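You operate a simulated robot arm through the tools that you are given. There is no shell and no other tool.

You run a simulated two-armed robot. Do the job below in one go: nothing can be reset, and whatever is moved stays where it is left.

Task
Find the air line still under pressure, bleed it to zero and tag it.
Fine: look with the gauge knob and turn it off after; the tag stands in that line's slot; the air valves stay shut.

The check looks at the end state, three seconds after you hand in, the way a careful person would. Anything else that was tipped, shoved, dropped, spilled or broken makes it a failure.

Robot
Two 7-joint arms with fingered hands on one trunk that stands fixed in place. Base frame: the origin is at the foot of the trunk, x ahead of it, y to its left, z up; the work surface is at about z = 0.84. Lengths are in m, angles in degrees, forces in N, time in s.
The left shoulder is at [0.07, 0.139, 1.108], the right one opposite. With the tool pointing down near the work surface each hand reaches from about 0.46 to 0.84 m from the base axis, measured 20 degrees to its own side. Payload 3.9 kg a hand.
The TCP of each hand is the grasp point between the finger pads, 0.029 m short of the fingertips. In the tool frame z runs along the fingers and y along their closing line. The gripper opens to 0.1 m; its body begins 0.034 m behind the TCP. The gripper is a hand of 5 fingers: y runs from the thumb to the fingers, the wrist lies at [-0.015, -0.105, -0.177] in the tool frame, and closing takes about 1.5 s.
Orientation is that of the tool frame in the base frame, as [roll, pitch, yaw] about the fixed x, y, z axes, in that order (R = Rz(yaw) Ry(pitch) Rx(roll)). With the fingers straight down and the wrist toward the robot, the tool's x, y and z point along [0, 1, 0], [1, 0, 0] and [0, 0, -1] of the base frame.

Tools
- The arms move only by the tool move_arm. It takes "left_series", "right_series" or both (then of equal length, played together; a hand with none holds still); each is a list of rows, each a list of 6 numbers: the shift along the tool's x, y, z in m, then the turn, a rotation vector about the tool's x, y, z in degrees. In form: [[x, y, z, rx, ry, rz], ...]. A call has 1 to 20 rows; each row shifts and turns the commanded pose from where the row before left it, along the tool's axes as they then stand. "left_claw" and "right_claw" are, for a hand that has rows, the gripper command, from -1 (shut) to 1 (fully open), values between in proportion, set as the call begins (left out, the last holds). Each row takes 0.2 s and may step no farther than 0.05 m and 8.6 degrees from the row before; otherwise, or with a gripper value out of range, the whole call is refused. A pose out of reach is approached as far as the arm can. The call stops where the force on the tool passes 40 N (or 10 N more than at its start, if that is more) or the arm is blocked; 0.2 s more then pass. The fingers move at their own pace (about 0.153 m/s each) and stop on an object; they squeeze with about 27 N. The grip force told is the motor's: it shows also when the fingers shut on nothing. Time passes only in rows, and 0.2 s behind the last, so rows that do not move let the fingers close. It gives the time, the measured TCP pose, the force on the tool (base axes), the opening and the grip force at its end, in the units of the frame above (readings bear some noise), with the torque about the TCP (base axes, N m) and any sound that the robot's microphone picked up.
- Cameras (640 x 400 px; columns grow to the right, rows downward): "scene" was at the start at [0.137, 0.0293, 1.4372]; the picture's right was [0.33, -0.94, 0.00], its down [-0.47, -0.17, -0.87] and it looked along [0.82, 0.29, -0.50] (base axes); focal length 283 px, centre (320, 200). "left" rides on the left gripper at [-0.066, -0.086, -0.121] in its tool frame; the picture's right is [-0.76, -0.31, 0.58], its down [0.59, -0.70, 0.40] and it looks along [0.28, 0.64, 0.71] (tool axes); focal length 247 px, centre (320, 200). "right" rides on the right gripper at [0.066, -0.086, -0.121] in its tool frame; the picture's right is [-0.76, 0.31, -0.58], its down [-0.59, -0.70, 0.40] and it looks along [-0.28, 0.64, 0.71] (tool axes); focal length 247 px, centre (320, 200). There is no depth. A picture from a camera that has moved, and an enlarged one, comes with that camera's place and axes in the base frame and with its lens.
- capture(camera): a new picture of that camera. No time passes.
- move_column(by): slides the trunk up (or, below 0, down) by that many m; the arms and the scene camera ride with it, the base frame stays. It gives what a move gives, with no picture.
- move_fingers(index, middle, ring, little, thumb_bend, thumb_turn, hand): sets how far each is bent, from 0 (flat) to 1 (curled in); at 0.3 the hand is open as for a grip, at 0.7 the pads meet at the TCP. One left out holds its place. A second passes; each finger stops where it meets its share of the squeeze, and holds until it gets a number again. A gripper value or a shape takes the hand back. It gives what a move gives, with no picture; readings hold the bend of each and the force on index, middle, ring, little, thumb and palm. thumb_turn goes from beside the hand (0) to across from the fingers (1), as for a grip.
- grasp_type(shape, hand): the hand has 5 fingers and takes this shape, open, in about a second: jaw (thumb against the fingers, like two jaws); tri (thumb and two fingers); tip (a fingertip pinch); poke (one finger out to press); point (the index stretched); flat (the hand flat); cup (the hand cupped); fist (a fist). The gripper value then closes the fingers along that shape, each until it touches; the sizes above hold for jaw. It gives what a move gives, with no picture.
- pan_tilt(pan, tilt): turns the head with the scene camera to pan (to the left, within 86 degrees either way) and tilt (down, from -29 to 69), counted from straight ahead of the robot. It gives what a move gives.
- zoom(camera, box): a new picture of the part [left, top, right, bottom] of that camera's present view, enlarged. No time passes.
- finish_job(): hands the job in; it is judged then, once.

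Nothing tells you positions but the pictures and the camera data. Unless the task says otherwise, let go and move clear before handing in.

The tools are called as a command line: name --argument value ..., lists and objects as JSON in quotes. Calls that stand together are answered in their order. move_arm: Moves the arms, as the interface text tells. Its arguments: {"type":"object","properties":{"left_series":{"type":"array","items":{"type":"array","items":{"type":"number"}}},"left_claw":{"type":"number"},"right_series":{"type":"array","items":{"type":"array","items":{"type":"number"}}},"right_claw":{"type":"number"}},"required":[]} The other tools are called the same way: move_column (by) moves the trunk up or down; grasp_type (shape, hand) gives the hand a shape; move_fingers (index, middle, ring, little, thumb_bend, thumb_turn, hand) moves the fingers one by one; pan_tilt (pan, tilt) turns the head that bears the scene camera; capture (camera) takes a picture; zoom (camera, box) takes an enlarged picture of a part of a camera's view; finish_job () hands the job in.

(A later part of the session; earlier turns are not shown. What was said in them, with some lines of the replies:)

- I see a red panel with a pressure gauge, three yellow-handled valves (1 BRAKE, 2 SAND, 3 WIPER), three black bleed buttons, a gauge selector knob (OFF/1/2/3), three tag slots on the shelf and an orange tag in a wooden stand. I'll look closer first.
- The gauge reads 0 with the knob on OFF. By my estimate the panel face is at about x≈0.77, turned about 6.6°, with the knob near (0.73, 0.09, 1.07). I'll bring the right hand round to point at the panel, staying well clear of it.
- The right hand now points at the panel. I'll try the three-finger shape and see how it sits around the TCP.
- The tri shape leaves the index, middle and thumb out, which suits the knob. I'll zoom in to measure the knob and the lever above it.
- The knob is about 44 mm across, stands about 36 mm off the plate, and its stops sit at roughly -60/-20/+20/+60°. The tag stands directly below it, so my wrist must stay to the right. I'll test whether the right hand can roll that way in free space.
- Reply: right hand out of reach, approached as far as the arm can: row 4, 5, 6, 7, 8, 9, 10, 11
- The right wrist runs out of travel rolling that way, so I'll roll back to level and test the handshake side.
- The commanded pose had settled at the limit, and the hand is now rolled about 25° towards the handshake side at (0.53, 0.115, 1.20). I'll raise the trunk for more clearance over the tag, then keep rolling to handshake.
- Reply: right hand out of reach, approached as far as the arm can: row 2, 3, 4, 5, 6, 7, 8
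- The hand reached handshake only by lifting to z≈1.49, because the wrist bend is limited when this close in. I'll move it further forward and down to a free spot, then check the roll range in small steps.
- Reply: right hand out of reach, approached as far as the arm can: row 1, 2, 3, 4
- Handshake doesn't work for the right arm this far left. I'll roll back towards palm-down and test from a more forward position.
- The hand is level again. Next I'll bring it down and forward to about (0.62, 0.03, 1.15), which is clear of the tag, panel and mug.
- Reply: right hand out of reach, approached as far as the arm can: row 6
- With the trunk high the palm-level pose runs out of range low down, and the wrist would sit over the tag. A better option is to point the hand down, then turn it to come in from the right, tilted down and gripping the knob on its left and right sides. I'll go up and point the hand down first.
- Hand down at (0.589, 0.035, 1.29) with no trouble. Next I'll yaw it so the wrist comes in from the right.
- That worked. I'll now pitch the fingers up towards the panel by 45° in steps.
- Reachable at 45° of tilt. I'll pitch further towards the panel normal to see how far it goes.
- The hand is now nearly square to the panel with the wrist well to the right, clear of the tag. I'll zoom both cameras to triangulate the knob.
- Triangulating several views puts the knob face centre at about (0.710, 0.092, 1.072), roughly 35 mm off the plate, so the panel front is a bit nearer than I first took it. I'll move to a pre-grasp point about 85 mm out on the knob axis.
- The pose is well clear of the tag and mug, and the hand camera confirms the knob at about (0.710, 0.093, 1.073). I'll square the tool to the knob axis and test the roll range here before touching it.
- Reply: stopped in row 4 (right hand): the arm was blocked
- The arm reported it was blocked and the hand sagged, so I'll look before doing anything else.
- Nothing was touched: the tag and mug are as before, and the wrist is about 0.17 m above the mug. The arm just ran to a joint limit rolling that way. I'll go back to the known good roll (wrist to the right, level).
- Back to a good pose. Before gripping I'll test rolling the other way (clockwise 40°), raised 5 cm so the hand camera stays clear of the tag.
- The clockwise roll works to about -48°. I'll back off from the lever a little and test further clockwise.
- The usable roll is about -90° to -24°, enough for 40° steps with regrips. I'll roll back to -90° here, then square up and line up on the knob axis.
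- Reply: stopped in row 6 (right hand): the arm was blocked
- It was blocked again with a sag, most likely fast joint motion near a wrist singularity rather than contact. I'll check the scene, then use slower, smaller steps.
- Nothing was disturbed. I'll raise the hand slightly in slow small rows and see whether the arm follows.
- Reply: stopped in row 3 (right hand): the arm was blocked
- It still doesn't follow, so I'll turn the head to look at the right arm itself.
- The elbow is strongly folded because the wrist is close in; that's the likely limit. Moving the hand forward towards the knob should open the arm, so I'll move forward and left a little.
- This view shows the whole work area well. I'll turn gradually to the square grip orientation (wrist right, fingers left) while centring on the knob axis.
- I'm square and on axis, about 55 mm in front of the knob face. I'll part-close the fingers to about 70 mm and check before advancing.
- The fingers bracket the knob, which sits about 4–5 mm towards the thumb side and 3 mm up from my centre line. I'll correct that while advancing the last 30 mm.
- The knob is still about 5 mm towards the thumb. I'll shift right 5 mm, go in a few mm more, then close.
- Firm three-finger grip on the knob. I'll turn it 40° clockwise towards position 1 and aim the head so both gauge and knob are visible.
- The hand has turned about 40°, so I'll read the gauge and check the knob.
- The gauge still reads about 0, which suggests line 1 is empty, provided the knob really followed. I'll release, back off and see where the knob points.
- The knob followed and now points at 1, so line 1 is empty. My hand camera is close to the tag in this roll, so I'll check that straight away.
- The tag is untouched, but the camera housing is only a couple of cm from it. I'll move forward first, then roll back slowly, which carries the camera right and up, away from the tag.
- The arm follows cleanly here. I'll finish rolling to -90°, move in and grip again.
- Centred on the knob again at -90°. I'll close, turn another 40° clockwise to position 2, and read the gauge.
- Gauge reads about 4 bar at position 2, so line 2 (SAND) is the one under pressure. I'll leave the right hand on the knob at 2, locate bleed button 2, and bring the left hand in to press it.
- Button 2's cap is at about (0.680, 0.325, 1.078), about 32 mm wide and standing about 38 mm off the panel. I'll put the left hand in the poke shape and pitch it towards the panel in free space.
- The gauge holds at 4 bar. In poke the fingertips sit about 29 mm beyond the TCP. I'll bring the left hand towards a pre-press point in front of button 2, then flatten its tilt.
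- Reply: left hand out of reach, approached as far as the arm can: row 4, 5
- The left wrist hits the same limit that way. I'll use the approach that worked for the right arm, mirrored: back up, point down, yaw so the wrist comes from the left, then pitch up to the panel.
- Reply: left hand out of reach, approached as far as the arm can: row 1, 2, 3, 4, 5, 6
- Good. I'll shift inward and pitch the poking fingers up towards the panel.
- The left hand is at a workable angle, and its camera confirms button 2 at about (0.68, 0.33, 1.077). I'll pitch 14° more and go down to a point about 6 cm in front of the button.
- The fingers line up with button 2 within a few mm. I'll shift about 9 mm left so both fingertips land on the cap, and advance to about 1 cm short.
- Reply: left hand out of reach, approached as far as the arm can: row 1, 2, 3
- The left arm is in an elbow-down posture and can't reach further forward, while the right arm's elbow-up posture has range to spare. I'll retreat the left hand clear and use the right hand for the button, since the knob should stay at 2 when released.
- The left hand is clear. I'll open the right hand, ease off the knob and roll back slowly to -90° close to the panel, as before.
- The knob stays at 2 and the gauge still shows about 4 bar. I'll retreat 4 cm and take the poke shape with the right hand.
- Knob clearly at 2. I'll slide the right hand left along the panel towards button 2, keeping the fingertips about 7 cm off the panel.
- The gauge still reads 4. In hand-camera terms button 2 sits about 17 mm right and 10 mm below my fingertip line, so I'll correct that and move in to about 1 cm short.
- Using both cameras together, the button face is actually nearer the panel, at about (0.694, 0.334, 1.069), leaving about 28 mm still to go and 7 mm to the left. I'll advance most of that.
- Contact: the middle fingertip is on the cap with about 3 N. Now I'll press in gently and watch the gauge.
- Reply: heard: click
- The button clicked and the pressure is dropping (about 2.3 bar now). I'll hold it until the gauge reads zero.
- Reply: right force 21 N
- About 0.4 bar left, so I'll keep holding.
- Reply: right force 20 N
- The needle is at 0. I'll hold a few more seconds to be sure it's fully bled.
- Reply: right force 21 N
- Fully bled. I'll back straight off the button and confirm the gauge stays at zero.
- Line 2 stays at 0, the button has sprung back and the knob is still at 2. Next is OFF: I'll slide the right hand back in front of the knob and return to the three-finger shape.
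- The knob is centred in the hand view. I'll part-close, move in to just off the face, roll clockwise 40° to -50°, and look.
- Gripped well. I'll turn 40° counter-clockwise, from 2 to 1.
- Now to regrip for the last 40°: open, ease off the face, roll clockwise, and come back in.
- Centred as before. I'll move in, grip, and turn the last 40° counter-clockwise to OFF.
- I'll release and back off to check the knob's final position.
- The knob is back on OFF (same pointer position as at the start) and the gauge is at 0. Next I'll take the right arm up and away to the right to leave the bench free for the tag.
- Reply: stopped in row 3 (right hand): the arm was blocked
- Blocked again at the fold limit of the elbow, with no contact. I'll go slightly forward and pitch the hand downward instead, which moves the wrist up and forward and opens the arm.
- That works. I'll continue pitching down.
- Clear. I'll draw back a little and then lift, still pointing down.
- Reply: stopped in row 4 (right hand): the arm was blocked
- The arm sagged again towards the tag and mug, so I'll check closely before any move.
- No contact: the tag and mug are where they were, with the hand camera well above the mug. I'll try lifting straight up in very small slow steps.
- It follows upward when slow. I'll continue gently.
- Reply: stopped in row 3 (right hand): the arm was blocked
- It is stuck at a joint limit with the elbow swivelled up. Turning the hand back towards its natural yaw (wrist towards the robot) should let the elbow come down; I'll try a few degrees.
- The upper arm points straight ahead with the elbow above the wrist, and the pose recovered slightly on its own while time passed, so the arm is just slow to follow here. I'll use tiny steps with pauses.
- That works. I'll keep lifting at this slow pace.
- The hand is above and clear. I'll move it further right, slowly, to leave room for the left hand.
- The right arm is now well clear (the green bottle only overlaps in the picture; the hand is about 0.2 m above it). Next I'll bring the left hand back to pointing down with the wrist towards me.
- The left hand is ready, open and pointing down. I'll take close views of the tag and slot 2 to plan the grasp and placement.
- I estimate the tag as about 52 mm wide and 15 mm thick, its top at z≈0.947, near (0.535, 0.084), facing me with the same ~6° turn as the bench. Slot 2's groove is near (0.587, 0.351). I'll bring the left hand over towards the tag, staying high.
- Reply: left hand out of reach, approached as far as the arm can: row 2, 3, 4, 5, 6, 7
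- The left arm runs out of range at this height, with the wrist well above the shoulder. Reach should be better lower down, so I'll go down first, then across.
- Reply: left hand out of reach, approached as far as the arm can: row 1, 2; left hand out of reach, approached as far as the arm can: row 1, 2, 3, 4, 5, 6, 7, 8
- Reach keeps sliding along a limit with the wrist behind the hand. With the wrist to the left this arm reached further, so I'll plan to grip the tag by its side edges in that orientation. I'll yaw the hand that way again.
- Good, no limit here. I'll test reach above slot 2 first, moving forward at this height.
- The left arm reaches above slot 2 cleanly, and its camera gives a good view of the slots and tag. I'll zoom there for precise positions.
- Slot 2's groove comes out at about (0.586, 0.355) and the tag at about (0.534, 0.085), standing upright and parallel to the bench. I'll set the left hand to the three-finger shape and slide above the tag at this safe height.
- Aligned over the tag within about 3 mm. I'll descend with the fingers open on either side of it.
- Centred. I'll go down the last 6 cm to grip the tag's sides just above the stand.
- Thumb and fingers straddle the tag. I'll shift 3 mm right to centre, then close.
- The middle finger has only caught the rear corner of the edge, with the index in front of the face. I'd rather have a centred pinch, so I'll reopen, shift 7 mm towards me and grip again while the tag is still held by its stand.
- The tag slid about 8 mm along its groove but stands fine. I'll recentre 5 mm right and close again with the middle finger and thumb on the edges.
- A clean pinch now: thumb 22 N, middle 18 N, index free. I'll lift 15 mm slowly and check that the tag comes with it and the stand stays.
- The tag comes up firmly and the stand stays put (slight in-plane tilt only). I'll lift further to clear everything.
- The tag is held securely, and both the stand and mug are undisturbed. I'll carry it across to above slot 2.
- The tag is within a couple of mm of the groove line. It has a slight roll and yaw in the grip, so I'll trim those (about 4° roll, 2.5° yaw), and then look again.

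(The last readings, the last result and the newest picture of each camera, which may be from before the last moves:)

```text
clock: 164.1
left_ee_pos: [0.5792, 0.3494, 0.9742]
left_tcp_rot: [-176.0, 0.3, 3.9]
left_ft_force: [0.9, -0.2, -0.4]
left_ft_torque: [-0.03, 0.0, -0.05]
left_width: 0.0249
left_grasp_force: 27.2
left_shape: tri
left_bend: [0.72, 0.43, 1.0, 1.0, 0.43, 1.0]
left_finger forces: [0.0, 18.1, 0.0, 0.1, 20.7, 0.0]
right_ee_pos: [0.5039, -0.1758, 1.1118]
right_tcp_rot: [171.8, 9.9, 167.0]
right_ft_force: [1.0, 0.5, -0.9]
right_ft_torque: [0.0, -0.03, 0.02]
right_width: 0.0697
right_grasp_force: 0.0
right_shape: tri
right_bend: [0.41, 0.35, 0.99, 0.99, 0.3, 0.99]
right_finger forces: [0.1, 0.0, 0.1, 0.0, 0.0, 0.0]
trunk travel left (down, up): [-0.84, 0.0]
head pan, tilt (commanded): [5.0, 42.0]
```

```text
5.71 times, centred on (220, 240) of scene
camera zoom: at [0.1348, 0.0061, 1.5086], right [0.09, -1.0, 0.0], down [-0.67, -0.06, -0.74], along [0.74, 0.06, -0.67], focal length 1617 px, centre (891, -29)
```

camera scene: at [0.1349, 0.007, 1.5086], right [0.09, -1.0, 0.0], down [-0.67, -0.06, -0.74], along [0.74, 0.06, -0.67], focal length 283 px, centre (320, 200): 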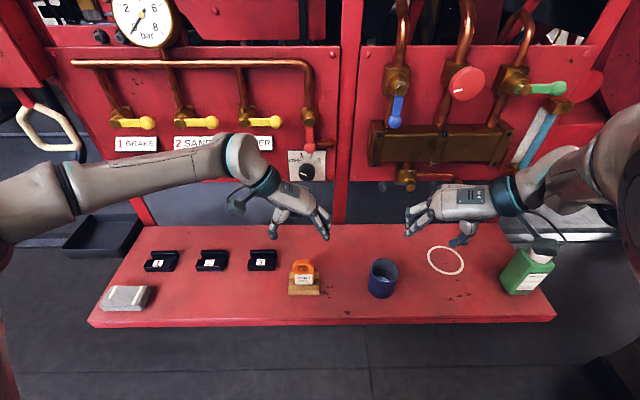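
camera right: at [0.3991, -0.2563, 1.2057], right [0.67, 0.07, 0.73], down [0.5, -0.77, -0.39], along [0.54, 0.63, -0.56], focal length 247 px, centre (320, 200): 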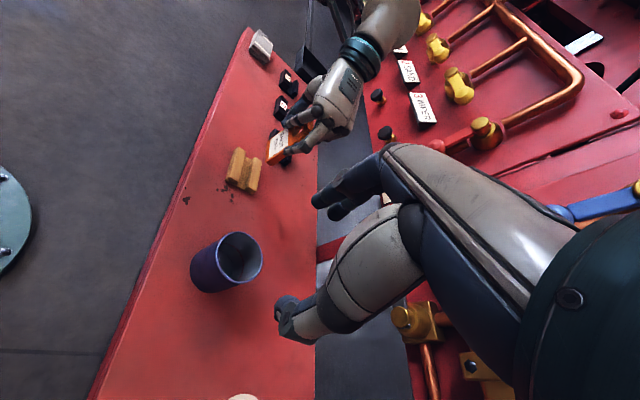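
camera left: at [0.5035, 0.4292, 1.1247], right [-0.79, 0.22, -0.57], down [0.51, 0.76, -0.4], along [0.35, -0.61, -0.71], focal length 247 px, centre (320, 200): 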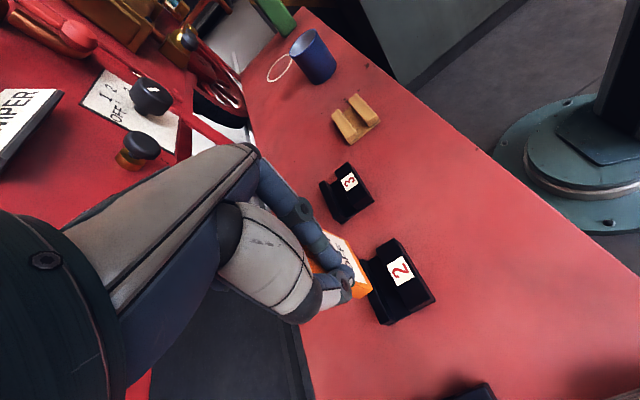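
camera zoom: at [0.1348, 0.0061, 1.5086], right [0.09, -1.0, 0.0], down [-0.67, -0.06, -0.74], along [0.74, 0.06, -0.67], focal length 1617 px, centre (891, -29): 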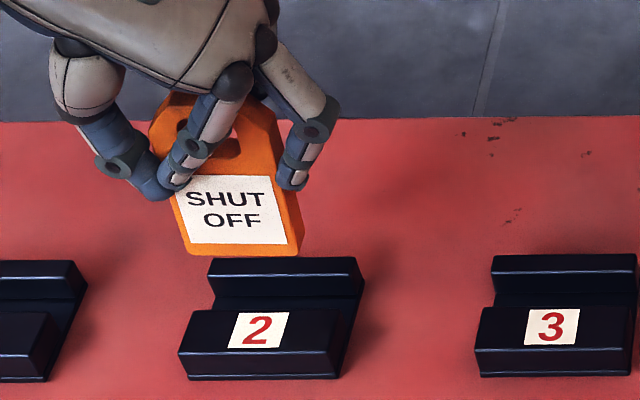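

The tag is now square and, by calculation, centred in the groove both ways. I'll lower it to just above the slot and check once more.

move_arm --left_series '[[0, 0, 0.01, 0, 0, 0], [0, 0, 0.01, 0, 0, 0], [0, 0, 0.008, 0, 0, 0], [0, 0, 0, 0, 0, 0]]'

zoom --camera "left" --box '[310, 215, 430, 335]'

zoom --camera "scene" --box '[185, 215, 255, 285]'

```text
clock: 165.1
left_ee_pos: [0.5806, 0.3505, 0.945]
left_tcp_rot: [-176.0, 0.3, 3.8]
left_ft_force: [0.3, -0.6, 0.3]
left_ft_torque: [0.04, 0.03, 0.0]
left_width: 0.0251
left_grasp_force: 26.8
left_shape: tri
left_bend: [0.72, 0.43, 1.0, 1.0, 0.43, 1.0]
left_finger forces: [0.0, 18.1, 0.0, 0.1, 20.8, 0.1]
right_ee_pos: [0.5049, -0.1766, 1.1119]
right_tcp_rot: [172.0, 9.9, 167.0]
right_ft_force: [0.1, -0.4, 0.2]
right_ft_torque: [0.0, 0.01, -0.04]
right_width: 0.0698
right_grasp_force: 0.0
right_shape: tri
right_bend: [0.41, 0.35, 0.99, 0.99, 0.3, 0.99]
right_finger forces: [0.0, 0.2, 0.0, 0.0, 0.0, 0.0]
trunk travel left (down, up): [-0.84, 0.0]
head pan, tilt (commanded): [5.0, 42.0]
```

```text
3.33 times, centred on (370, 275) of left
camera zoom: at [0.5104, 0.423, 1.0729], right [-0.78, 0.29, -0.55], down [0.54, 0.77, -0.35], along [0.32, -0.57, -0.76], focal length 823 px, centre (153, -50)
```

zoom: 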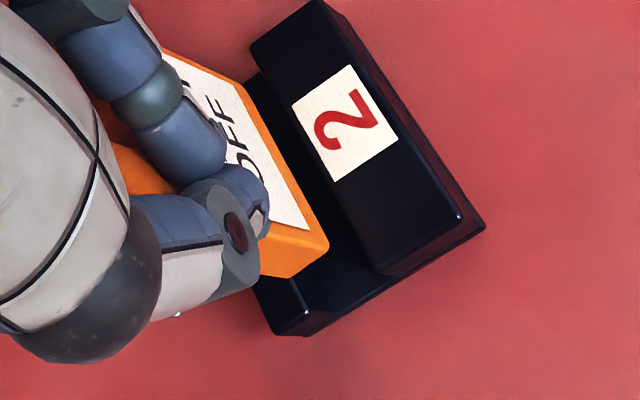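

```text
5.71 times, centred on (220, 250) of scene
camera zoom: at [0.135, 0.0064, 1.5086], right [0.09, -1.0, 0.0], down [-0.67, -0.06, -0.74], along [0.74, 0.06, -0.67], focal length 1617 px, centre (891, -86)
```

zoom: 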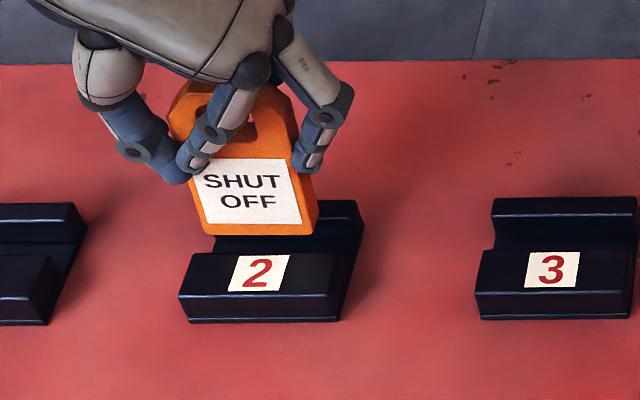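

Aligned within about 1 mm. I'll lower it into the groove in small steps, watching the force.

move_arm --left_series '[[0, 0, 0.004, 0, 0, 0], [0, 0, 0.004, 0, 0, 0], [0, 0, 0.004, 0, 0, 0], [0, 0, 0, 0, 0, 0]]'

zoom --camera "left" --box '[300, 215, 420, 335]'

zoom --camera "scene" --box '[185, 215, 255, 285]'

```text
clock: 166.1
left_ee_pos: [0.579, 0.3528, 0.9343]
left_tcp_rot: [-176.0, 0.3, 3.7]
left_ft_force: [-0.2, -1.4, -1.4]
left_ft_torque: [-0.03, -0.01, 0.0]
left_width: 0.025
left_grasp_force: 26.6
left_shape: tri
left_bend: [0.72, 0.43, 1.0, 1.0, 0.43, 1.0]
left_finger forces: [0.1, 18.1, 0.1, 0.1, 20.6, 0.0]
right_ee_pos: [0.5044, -0.1757, 1.1115]
right_tcp_rot: [172.0, 9.9, 167.0]
right_ft_force: [0.6, 0.6, 0.9]
right_ft_torque: [-0.01, -0.02, 0.01]
right_width: 0.0699
right_grasp_force: 0.1
right_shape: tri
right_bend: [0.41, 0.35, 0.99, 0.99, 0.3, 0.99]
right_finger forces: [0.1, 0.1, 0.0, 0.0, 0.1, 0.0]
trunk travel left (down, up): [-0.84, 0.0]
head pan, tilt (commanded): [5.0, 42.0]
```

```text
3.33 times, centred on (360, 275) of left
camera zoom: at [0.5102, 0.425, 1.0617], right [-0.78, 0.29, -0.55], down [0.54, 0.77, -0.35], along [0.32, -0.57, -0.76], focal length 823 px, centre (187, -50)
```

zoom: 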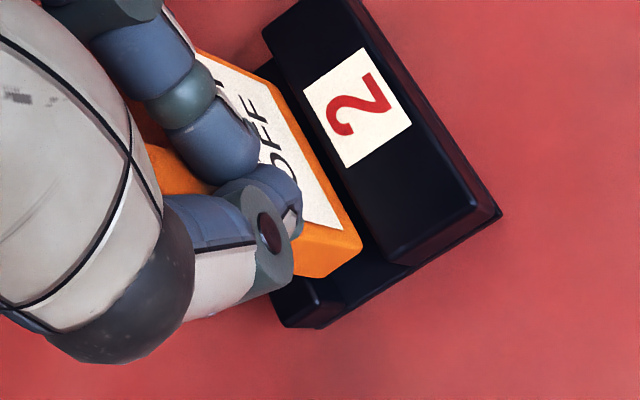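

```text
5.71 times, centred on (220, 250) of scene
camera zoom: at [0.1351, 0.0065, 1.5086], right [0.09, -1.0, 0.0], down [-0.67, -0.06, -0.74], along [0.74, 0.06, -0.67], focal length 1617 px, centre (891, -86)
```

zoom: 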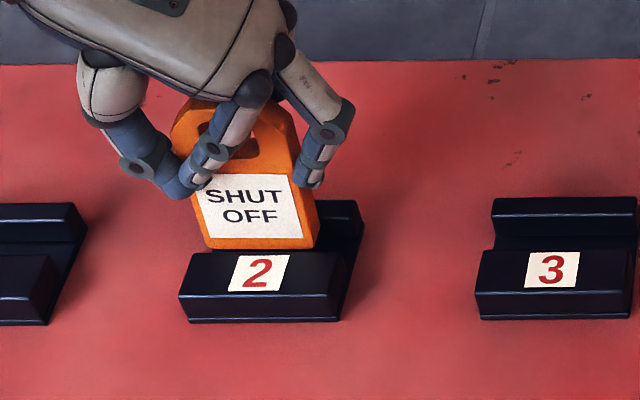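

move_arm --left_series '[[0, 0, 0.003, 0, 0, 0], [0, 0, 0.003, 0, 0, 0], [0, 0, 0, 0, 0, 0]]'

zoom --camera "left" --box '[300, 215, 420, 335]'

zoom --camera "scene" --box '[185, 215, 255, 285]'

```text
clock: 166.9
left_ee_pos: [0.5796, 0.3538, 0.9271]
left_tcp_rot: [-176.1, 0.3, 3.8]
left_ft_force: [0.3, 0.7, -0.7]
left_ft_torque: [0.03, 0.02, 0.01]
left_width: 0.0251
left_grasp_force: 26.8
left_shape: tri
left_bend: [0.72, 0.43, 1.0, 1.0, 0.43, 1.0]
left_finger forces: [0.0, 18.1, 0.1, 0.1, 20.7, 0.1]
right_ee_pos: [0.5039, -0.1766, 1.1108]
right_tcp_rot: [171.9, 9.9, 167.1]
right_ft_force: [0.5, 0.0, 0.2]
right_ft_torque: [-0.04, -0.05, -0.01]
right_width: 0.0698
right_grasp_force: 0.2
right_shape: tri
right_bend: [0.41, 0.35, 0.99, 0.99, 0.3, 0.99]
right_finger forces: [0.1, 0.0, 0.0, 0.0, 0.1, 0.1]
trunk travel left (down, up): [-0.84, 0.0]
head pan, tilt (commanded): [5.0, 42.0]
```

```text
3.33 times, centred on (360, 275) of left
camera zoom: at [0.5096, 0.4257, 1.0556], right [-0.78, 0.29, -0.55], down [0.54, 0.77, -0.35], along [0.32, -0.57, -0.76], focal length 823 px, centre (187, -50)
```

zoom: 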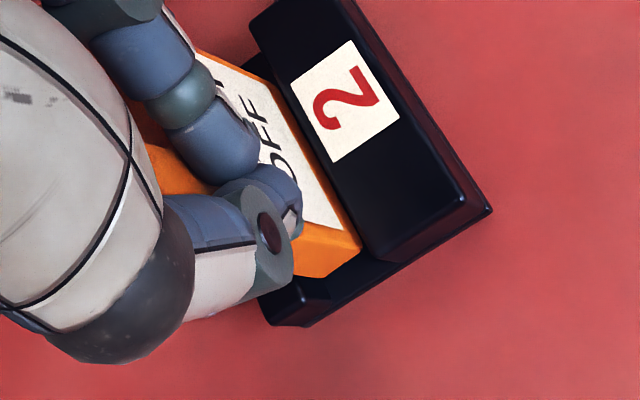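

```text
5.71 times, centred on (220, 250) of scene
camera zoom: at [0.135, 0.0064, 1.5086], right [0.09, -1.0, 0.0], down [-0.67, -0.06, -0.74], along [0.74, 0.06, -0.67], focal length 1617 px, centre (891, -86)
```

zoom: 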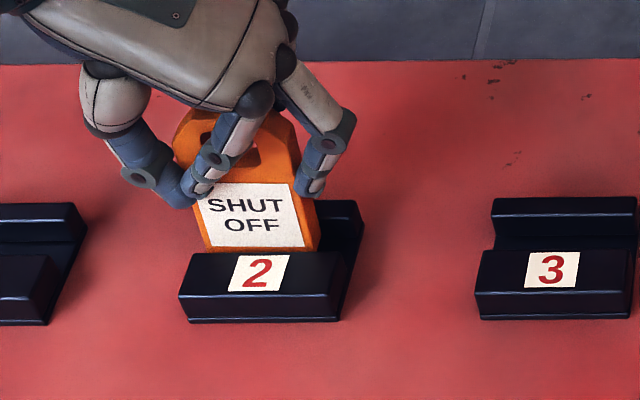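

Going in cleanly with no side force. A few mm more.

move_arm --left_series '[[0, 0, 0.002, 0, 0, 0], [0, 0, 0.002, 0, 0, 0], [0, 0, 0.002, 0, 0, 0], [0, 0, 0, 0, 0, 0]]'

zoom --camera "scene" --box '[185, 215, 255, 285]'

zoom --camera "left" --box '[300, 215, 420, 335]'

```text
clock: 167.9
left_ee_pos: [0.5789, 0.3541, 0.9227]
left_tcp_rot: [-176.0, 0.3, 3.9]
left_ft_force: [0.4, 0.4, 0.2]
left_ft_torque: [0.01, 0.0, 0.02]
left_width: 0.0252
left_grasp_force: 27.5
left_shape: tri
left_bend: [0.72, 0.43, 1.0, 1.0, 0.43, 1.0]
left_finger forces: [0.0, 18.1, 0.0, 0.1, 20.9, 0.1]
right_ee_pos: [0.5046, -0.1764, 1.1109]
right_tcp_rot: [172.0, 9.8, 167.0]
right_ft_force: [0.2, 0.2, 0.0]
right_ft_torque: [0.0, 0.01, -0.02]
right_width: 0.07
right_grasp_force: 0.0
right_shape: tri
right_bend: [0.41, 0.35, 0.99, 0.99, 0.3, 0.99]
right_finger forces: [0.0, 0.0, 0.0, 0.0, 0.0, 0.0]
trunk travel left (down, up): [-0.84, 0.0]
head pan, tilt (commanded): [5.0, 42.0]
```

```text
5.71 times, centred on (220, 250) of scene
camera zoom: at [0.135, 0.0064, 1.5086], right [0.09, -1.0, 0.0], down [-0.67, -0.06, -0.74], along [0.74, 0.06, -0.67], focal length 1617 px, centre (891, -86)
```

zoom: 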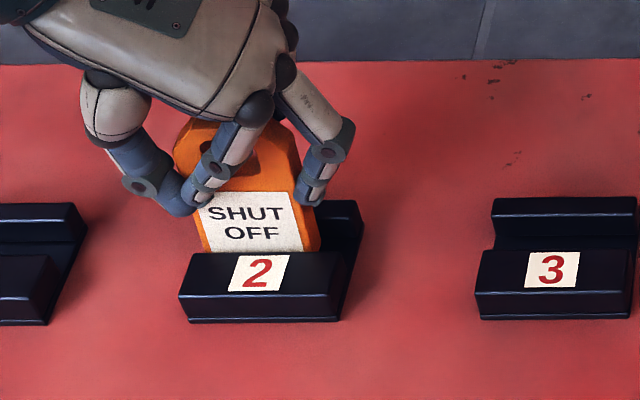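

```text
3.33 times, centred on (360, 275) of left
camera zoom: at [0.5089, 0.4269, 1.0501], right [-0.78, 0.29, -0.55], down [0.54, 0.77, -0.35], along [0.32, -0.57, -0.76], focal length 823 px, centre (187, -50)
```

zoom: 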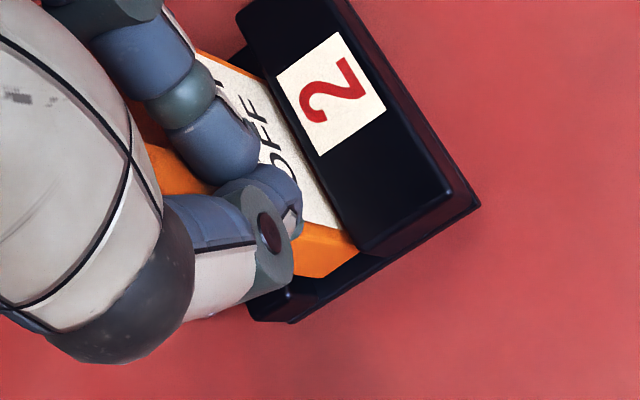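

move_arm --left_series '[[0, 0, 0.002, 0, 0, 0], [0, 0, 0.002, 0, 0, 0], [0, 0, 0, 0, 0, 0]]'

zoom --camera "scene" --box '[185, 215, 255, 285]'

```text
clock: 168.7
left_ee_pos: [0.5784, 0.3565, 0.9201]
left_tcp_rot: [-176.0, 0.1, 3.9]
left_ft_force: [-1.7, 3.1, 9.9]
left_ft_torque: [0.0, -0.07, -0.04]
left_width: 0.0248
left_grasp_force: 27.2
left_shape: tri
left_bend: [0.72, 0.43, 1.0, 1.0, 0.42, 1.0]
left_finger forces: [0.0, 18.4, 0.0, 0.0, 23.3, 0.0]
right_ee_pos: [0.5039, -0.1765, 1.1116]
right_tcp_rot: [171.9, 9.9, 166.9]
right_ft_force: [-0.2, 0.0, 0.1]
right_ft_torque: [0.02, 0.02, 0.0]
right_width: 0.0698
right_grasp_force: 0.0
right_shape: tri
right_bend: [0.41, 0.35, 0.99, 0.99, 0.3, 0.99]
right_finger forces: [0.0, 0.0, 0.0, 0.0, 0.0, 0.0]
trunk travel left (down, up): [-0.84, 0.0]
head pan, tilt (commanded): [5.0, 42.0]
```

```text
5.71 times, centred on (220, 250) of scene
camera zoom: at [0.1327, 0.0059, 1.5089], right [0.09, -1.0, 0.0], down [-0.67, -0.06, -0.74], along [0.74, 0.07, -0.67], focal length 1617 px, centre (891, -86)
```

zoom: 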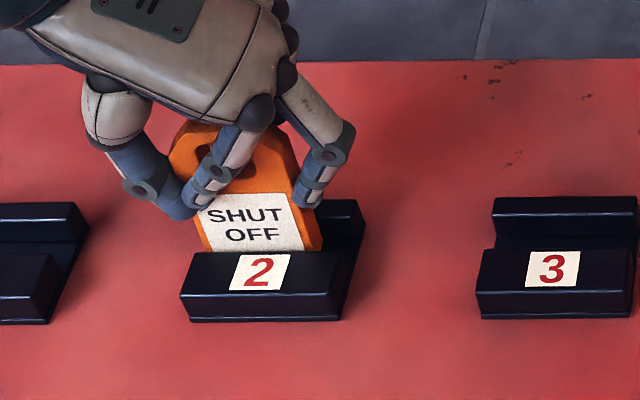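

The tag is seated on the slot floor (about 10 N upward, same height as in its stand). I'll ease the load and open the fingers.

move_arm --left_series '[[0, 0, -0.001, 0, 0, 0], [0, 0, 0, 0, 0, 0], [0, 0, 0, 0, 0, 0]]'

move_arm --left_series '[[0, 0, 0, 0, 0, 0], [0, 0, 0, 0, 0, 0], [0, 0, 0, 0, 0, 0], [0, 0, 0, 0, 0, 0], [0, 0, 0, 0, 0, 0]]' --left_claw 0.9

zoom --camera "scene" --box '[185, 215, 255, 285]'

zoom --camera "left" --box '[280, 200, 420, 340]'

```text
clock: 169.5
left_ee_pos: [0.579, 0.3528, 0.9207]
left_tcp_rot: [-176.0, 0.2, 3.7]
left_ft_force: [-1.6, 1.1, 8.7]
left_ft_torque: [-0.11, -0.09, 0.02]
left_width: 0.0246
left_grasp_force: 27.0
left_shape: tri
left_bend: [0.72, 0.43, 1.0, 1.0, 0.42, 1.0]
left_finger forces: [1.6, 18.9, 0.0, 0.0, 23.0, 0.0]
right_ee_pos: [0.5031, -0.1753, 1.112]
right_tcp_rot: [171.8, 9.9, 166.9]
right_ft_force: [-0.5, -0.7, -0.1]
right_ft_torque: [-0.01, 0.01, 0.03]
right_width: 0.0694
right_grasp_force: 0.1
right_shape: tri
right_bend: [0.41, 0.35, 0.99, 0.99, 0.3, 0.99]
right_finger forces: [0.1, 0.0, 0.0, 0.0, 0.0, 0.0]
trunk travel left (down, up): [-0.84, 0.0]
head pan, tilt (commanded): [5.0, 42.0]
```

```text
clock: 170.7
left_ee_pos: [0.5785, 0.355, 0.92]
left_tcp_rot: [-176.0, 0.4, 3.8]
left_ft_force: [-0.4, 0.0, 0.4]
left_ft_torque: [0.01, 0.01, 0.01]
left_width: 0.0947
left_grasp_force: 0.1
left_shape: tri
left_bend: [0.32, 0.3, 0.99, 0.99, 0.31, 0.98]
left_finger forces: [0.1, 0.0, 0.0, 0.1, 0.0, 0.0]
right_ee_pos: [0.5045, -0.1763, 1.1117]
right_tcp_rot: [171.9, 9.9, 167.0]
right_ft_force: [0.4, 0.3, 0.2]
right_ft_torque: [-0.02, 0.02, 0.01]
right_width: 0.0698
right_grasp_force: 0.0
right_shape: tri
right_bend: [0.41, 0.35, 0.99, 0.99, 0.3, 0.99]
right_finger forces: [0.0, 0.1, 0.1, 0.0, 0.1, 0.0]
trunk travel left (down, up): [-0.84, 0.0]
head pan, tilt (commanded): [5.0, 42.0]
```

```text
5.71 times, centred on (220, 250) of scene
camera zoom: at [0.1348, 0.0063, 1.5086], right [0.09, -1.0, 0.0], down [-0.67, -0.06, -0.74], along [0.74, 0.06, -0.67], focal length 1617 px, centre (891, -86)
```

zoom: 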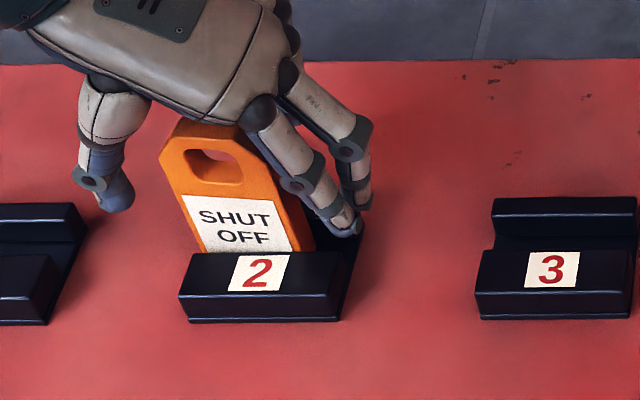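

```text
2.86 times, centred on (350, 270) of left
camera zoom: at [0.5093, 0.4268, 1.0469], right [-0.78, 0.29, -0.55], down [0.54, 0.77, -0.35], along [0.32, -0.57, -0.76], focal length 706 px, centre (234, 0)
```

zoom: 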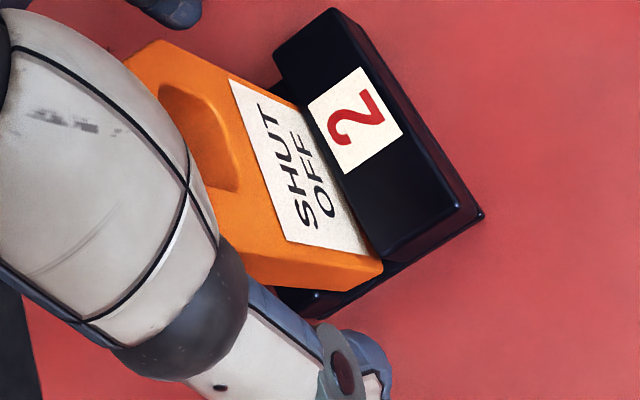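

Released: the tag stands upright in slot 2. I'll raise the hand straight up, clear of it.

move_arm --left_series '[[0, -0.0007, -0.01, 0, 0, 0], [0, -0.0007, -0.01, 0, 0, 0], [0, -0.0014, -0.02, 0, 0, 0], [0, -0.0014, -0.02, 0, 0, 0], [0, -0.0014, -0.02, 0, 0, 0], [0, -0.0014, -0.02, 0, 0, 0], [0, -0.0014, -0.02, 0, 0, 0]]'

capture --camera "scene"

zoom --camera "scene" --box '[170, 210, 260, 290]'

capture --camera "left"

```text
clock: 172.3
left_ee_pos: [0.5794, 0.3528, 1.0382]
left_tcp_rot: [-176.0, 0.2, 3.8]
left_ft_force: [0.1, 1.0, 0.7]
left_ft_torque: [0.01, -0.02, -0.02]
left_width: 0.0948
left_grasp_force: 0.2
left_shape: tri
left_bend: [0.32, 0.3, 0.99, 0.99, 0.31, 0.98]
left_finger forces: [0.0, 0.1, 0.0, 0.0, 0.0, 0.1]
right_ee_pos: [0.5044, -0.1768, 1.1125]
right_tcp_rot: [171.9, 9.9, 166.9]
right_ft_force: [-0.2, -0.9, 0.1]
right_ft_torque: [-0.01, 0.03, 0.02]
right_width: 0.0697
right_grasp_force: 0.1
right_shape: tri
right_bend: [0.41, 0.35, 0.99, 0.99, 0.3, 0.99]
right_finger forces: [0.1, 0.0, 0.0, 0.0, 0.0, 0.0]
trunk travel left (down, up): [-0.84, 0.0]
head pan, tilt (commanded): [5.0, 42.0]
```

```text
taken
camera scene: at [0.1346, 0.006, 1.5086], right [0.09, -1.0, 0.0], down [-0.67, -0.06, -0.74], along [0.74, 0.06, -0.67], focal length 283 px, centre (320, 200)
```

scene: 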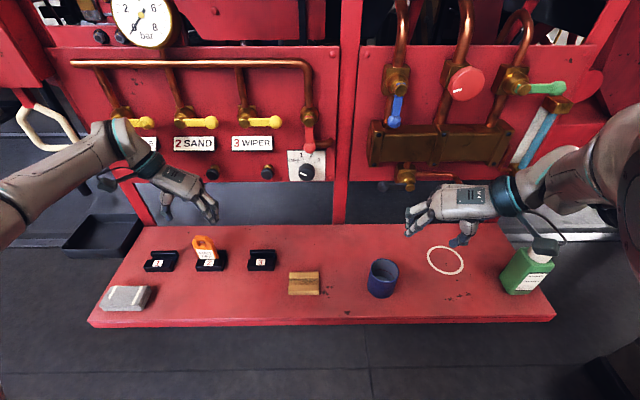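

```text
5.00 times, centred on (215, 250) of scene
camera zoom: at [0.1346, 0.006, 1.5086], right [0.09, -1.0, 0.0], down [-0.67, -0.06, -0.74], along [0.74, 0.06, -0.67], focal length 1414 px, centre (845, -50)
```

zoom: 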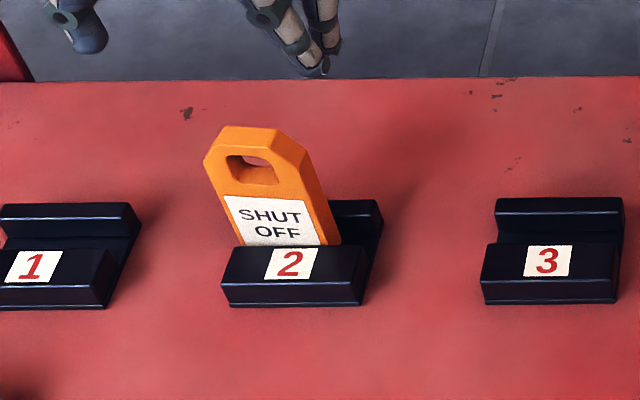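

```text
taken
camera left: at [0.51, 0.4253, 1.1676], right [-0.78, 0.29, -0.55], down [0.54, 0.77, -0.35], along [0.32, -0.57, -0.76], focal length 247 px, centre (320, 200)
```

left: 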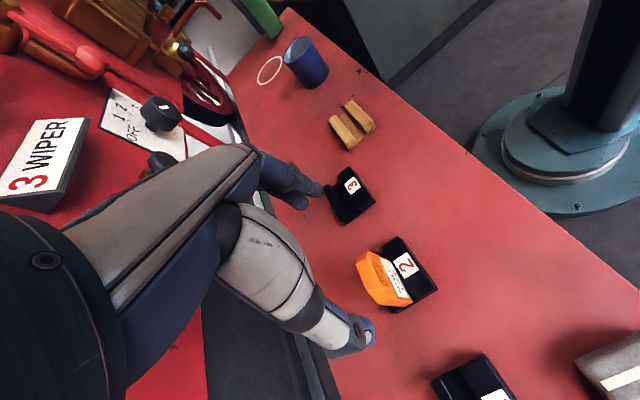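

zoom --camera "scene" --box '[188, 230, 228, 276]'

zoom --camera "left" --box '[345, 225, 445, 325]'

zoom --camera "right" --box '[230, 60, 330, 180]'

```text
8.70 times, centred on (208, 253) of scene
camera zoom: at [0.1346, 0.006, 1.5086], right [0.09, -1.0, 0.0], down [-0.67, -0.06, -0.74], along [0.74, 0.06, -0.67], focal length 2460 px, centre (1294, -261)
```

zoom: 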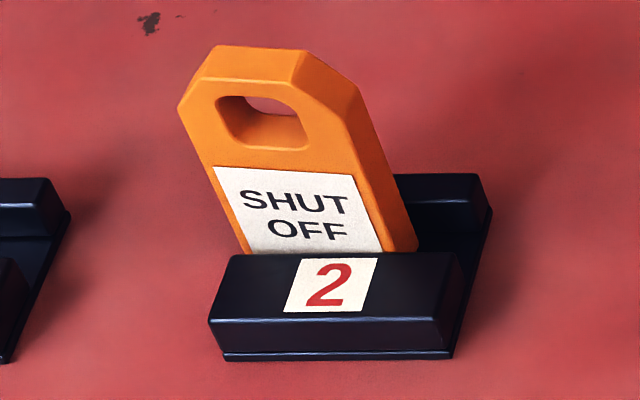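

```text
4.00 times, centred on (395, 275) of left
camera zoom: at [0.51, 0.4253, 1.1676], right [-0.78, 0.29, -0.55], down [0.54, 0.77, -0.35], along [0.32, -0.57, -0.76], focal length 988 px, centre (20, -100)
```

zoom: 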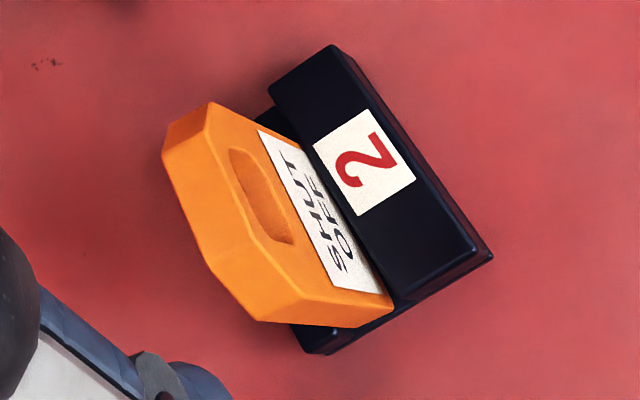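

```text
3.33 times, centred on (280, 120) of right
camera zoom: at [0.399, -0.2565, 1.2057], right [0.67, 0.07, 0.73], down [0.5, -0.77, -0.39], along [0.54, 0.63, -0.56], focal length 823 px, centre (453, 467)
```

zoom: 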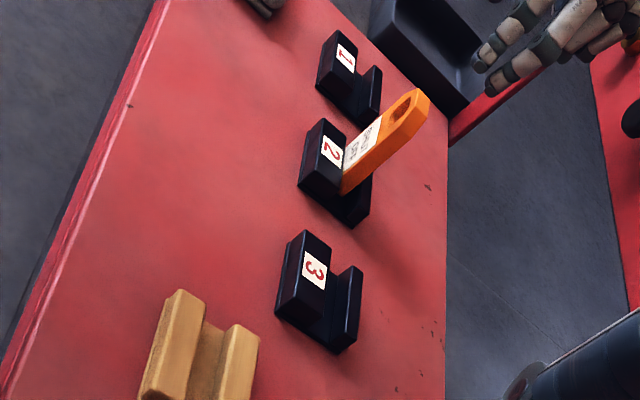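

The tag stands seated in slot 2. I'll move the left hand up and away, then check the whole panel.

move_arm --left_series '[[-0.01, -0.005, -0.02, 0, 0, 0], [-0.015, -0.01, -0.02, 0, 0, 0], [-0.015, -0.015, -0.02, 0, 0, 0], [-0.015, -0.015, -0.02, 0, 0, 0], [-0.015, -0.015, -0.01, 0, 0, 0], [0, 0, 0, 0, 0, 0]]'

pan_tilt --pan 12 --tilt 34

capture --camera "scene"

zoom --camera "scene" --box '[130, 100, 380, 240]'

zoom --camera "scene" --box '[110, 220, 400, 380]'

```text
clock: 173.7
left_ee_pos: [0.5069, 0.4029, 1.1347]
left_tcp_rot: [-176.0, 0.3, 3.8]
left_ft_force: [0.3, 0.1, -0.1]
left_ft_torque: [0.02, 0.0, 0.02]
left_width: 0.0948
left_grasp_force: 0.1
left_shape: tri
left_bend: [0.32, 0.3, 0.99, 0.99, 0.31, 0.98]
left_finger forces: [0.0, 0.0, 0.0, 0.1, 0.0, 0.1]
right_ee_pos: [0.5057, -0.1758, 1.1105]
right_tcp_rot: [172.0, 9.7, 167.0]
right_ft_force: [-0.6, 0.5, -0.8]
right_ft_torque: [-0.03, 0.03, 0.01]
right_width: 0.0698
right_grasp_force: 0.2
right_shape: tri
right_bend: [0.41, 0.35, 0.99, 0.99, 0.3, 0.99]
right_finger forces: [0.0, 0.0, 0.1, 0.0, 0.0, 0.0]
trunk travel left (down, up): [-0.84, 0.0]
head pan, tilt (commanded): [5.0, 42.0]
```

```text
clock: 174.4
left_ee_pos: [0.5071, 0.4028, 1.135]
left_tcp_rot: [-176.0, 0.3, 3.8]
left_ft_force: [0.4, 0.1, 0.0]
left_ft_torque: [0.01, 0.0, 0.02]
left_width: 0.0948
left_grasp_force: 0.0
left_shape: tri
left_bend: [0.32, 0.3, 0.99, 0.99, 0.31, 0.98]
left_finger forces: [0.1, 0.0, 0.0, 0.0, 0.0, 0.1]
right_ee_pos: [0.5041, -0.177, 1.1114]
right_tcp_rot: [171.9, 9.8, 167.1]
right_ft_force: [0.1, 0.0, 1.2]
right_ft_torque: [-0.01, 0.01, -0.03]
right_width: 0.0697
right_grasp_force: 0.1
right_shape: tri
right_bend: [0.41, 0.35, 0.99, 0.99, 0.3, 0.99]
right_finger forces: [0.0, 0.0, 0.0, 0.0, 0.1, 0.1]
trunk travel left (down, up): [-0.84, 0.0]
head pan, tilt (commanded): [12.0, 34.0]
```

```text
taken
camera scene: at [0.1384, 0.0174, 1.5206], right [0.21, -0.98, 0.0], down [-0.55, -0.12, -0.83], along [0.81, 0.17, -0.56], focal length 283 px, centre (320, 200)
```

scene: 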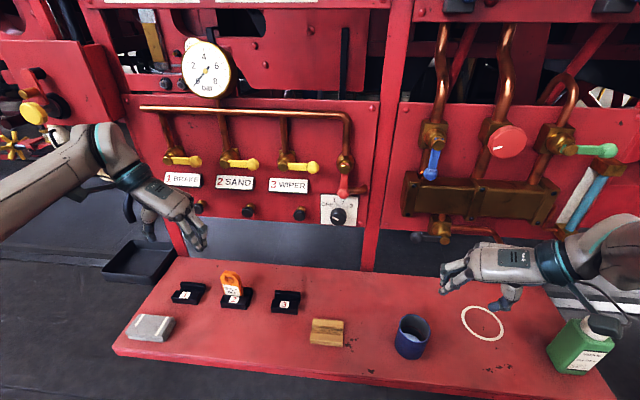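

```text
2.56 times, centred on (255, 170) of scene
camera zoom: at [0.1384, 0.0174, 1.5206], right [0.21, -0.98, 0.0], down [-0.55, -0.12, -0.83], along [0.81, 0.17, -0.56], focal length 724 px, centre (486, 277)
```

zoom: 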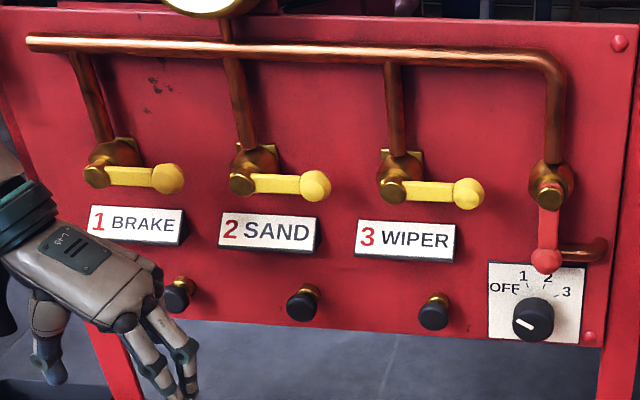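

```text
2.21 times, centred on (255, 300) of scene
camera zoom: at [0.1384, 0.0174, 1.5206], right [0.21, -0.98, 0.0], down [-0.55, -0.12, -0.83], along [0.81, 0.17, -0.56], focal length 624 px, centre (463, -21)
```

zoom: 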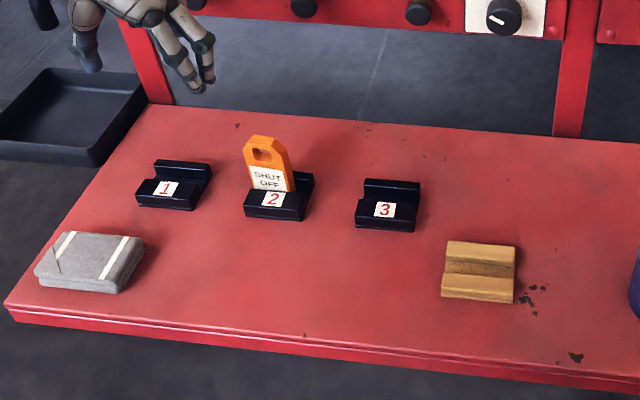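

Valves look unchanged. One last close look at the knob, gauge and tag.

zoom --camera "scene" --box '[310, 180, 370, 240]'

zoom --camera "scene" --box '[170, 30, 250, 110]'

zoom --camera "scene" --box '[205, 260, 265, 320]'

zoom --camera "scene" --box '[380, 220, 640, 390]'

```text
6.67 times, centred on (340, 210) of scene
camera zoom: at [0.1384, 0.0174, 1.5206], right [0.21, -0.98, 0.0], down [-0.55, -0.12, -0.83], along [0.81, 0.17, -0.56], focal length 1886 px, centre (187, 133)
```

zoom: 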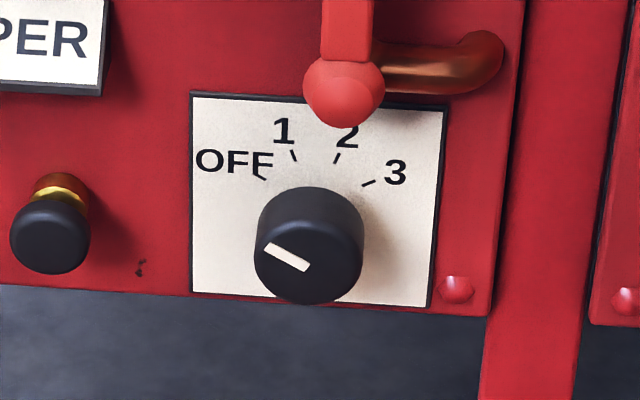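

```text
5.00 times, centred on (210, 70) of scene
camera zoom: at [0.1384, 0.0174, 1.5206], right [0.21, -0.98, 0.0], down [-0.55, -0.12, -0.83], along [0.81, 0.17, -0.56], focal length 1414 px, centre (870, 850)
```

zoom: 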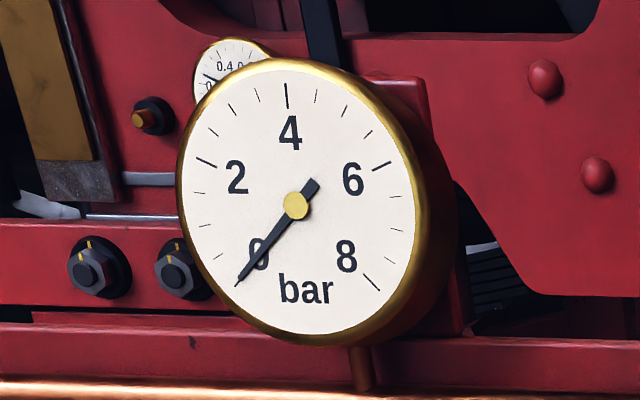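

```text
6.67 times, centred on (235, 290) of scene
camera zoom: at [0.1384, 0.0174, 1.5206], right [0.21, -0.98, 0.0], down [-0.55, -0.12, -0.83], along [0.81, 0.17, -0.56], focal length 1886 px, centre (887, -400)
```

zoom: 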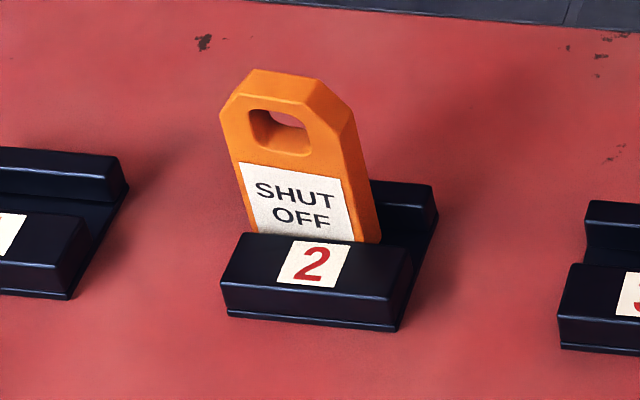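

```text
2.35 times, centred on (510, 305) of scene
camera zoom: at [0.1384, 0.0174, 1.5206], right [0.21, -0.98, 0.0], down [-0.55, -0.12, -0.83], along [0.81, 0.17, -0.56], focal length 666 px, centre (-127, -47)
```

zoom: 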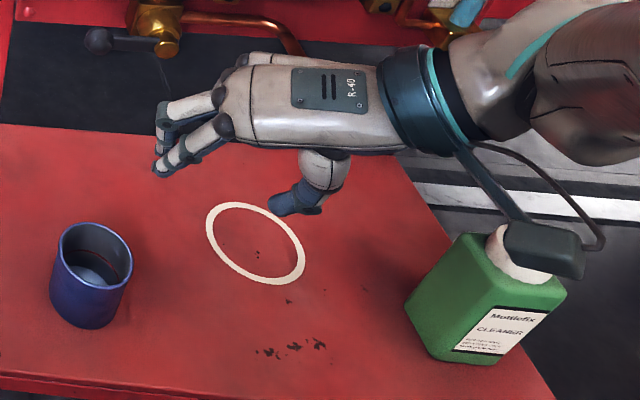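

Everything checks out:
- **Gauge:** it reads 0, and line 2 held at 0 after I released the bleed button.
- **Knob:** it points to OFF.
- **Valves:** the air valves are as they were at the start.
- **Tag:** the SHUT OFF tag stands in slot 2.
- **Bench:** nothing else has moved, and both hands are open and clear.

I'm handing the job in.

finish_job

```text
The job is handed in.
```

I found line 2 (SAND) still under pressure at about 4 bar, bled it to zero, and tagged it. The job is handed in; I haven't seen the check's result.

- **Finding it:** with the gauge knob, line 1 read 0 and line 2 read about 4 bar. I didn't read line 3, because the task named a single line and I stopped when I found it.
- **Bleeding:** I held line 2's bleed button until the gauge reached 0, plus a few seconds more. The gauge stayed at 0 after I let go.
- **Gauge knob:** it is back on OFF, at the same pointer angle as at the start.
- **Tag:** the SHUT OFF tag stands seated in slot 2. It may sit turned a few degrees, because the groove is slightly wider than the tag.
- **Rest of the scene:** the air valve handles are where they started. The empty tag stand, mug, grey box and bottle look undisturbed. Both hands are open and clear of the bench.
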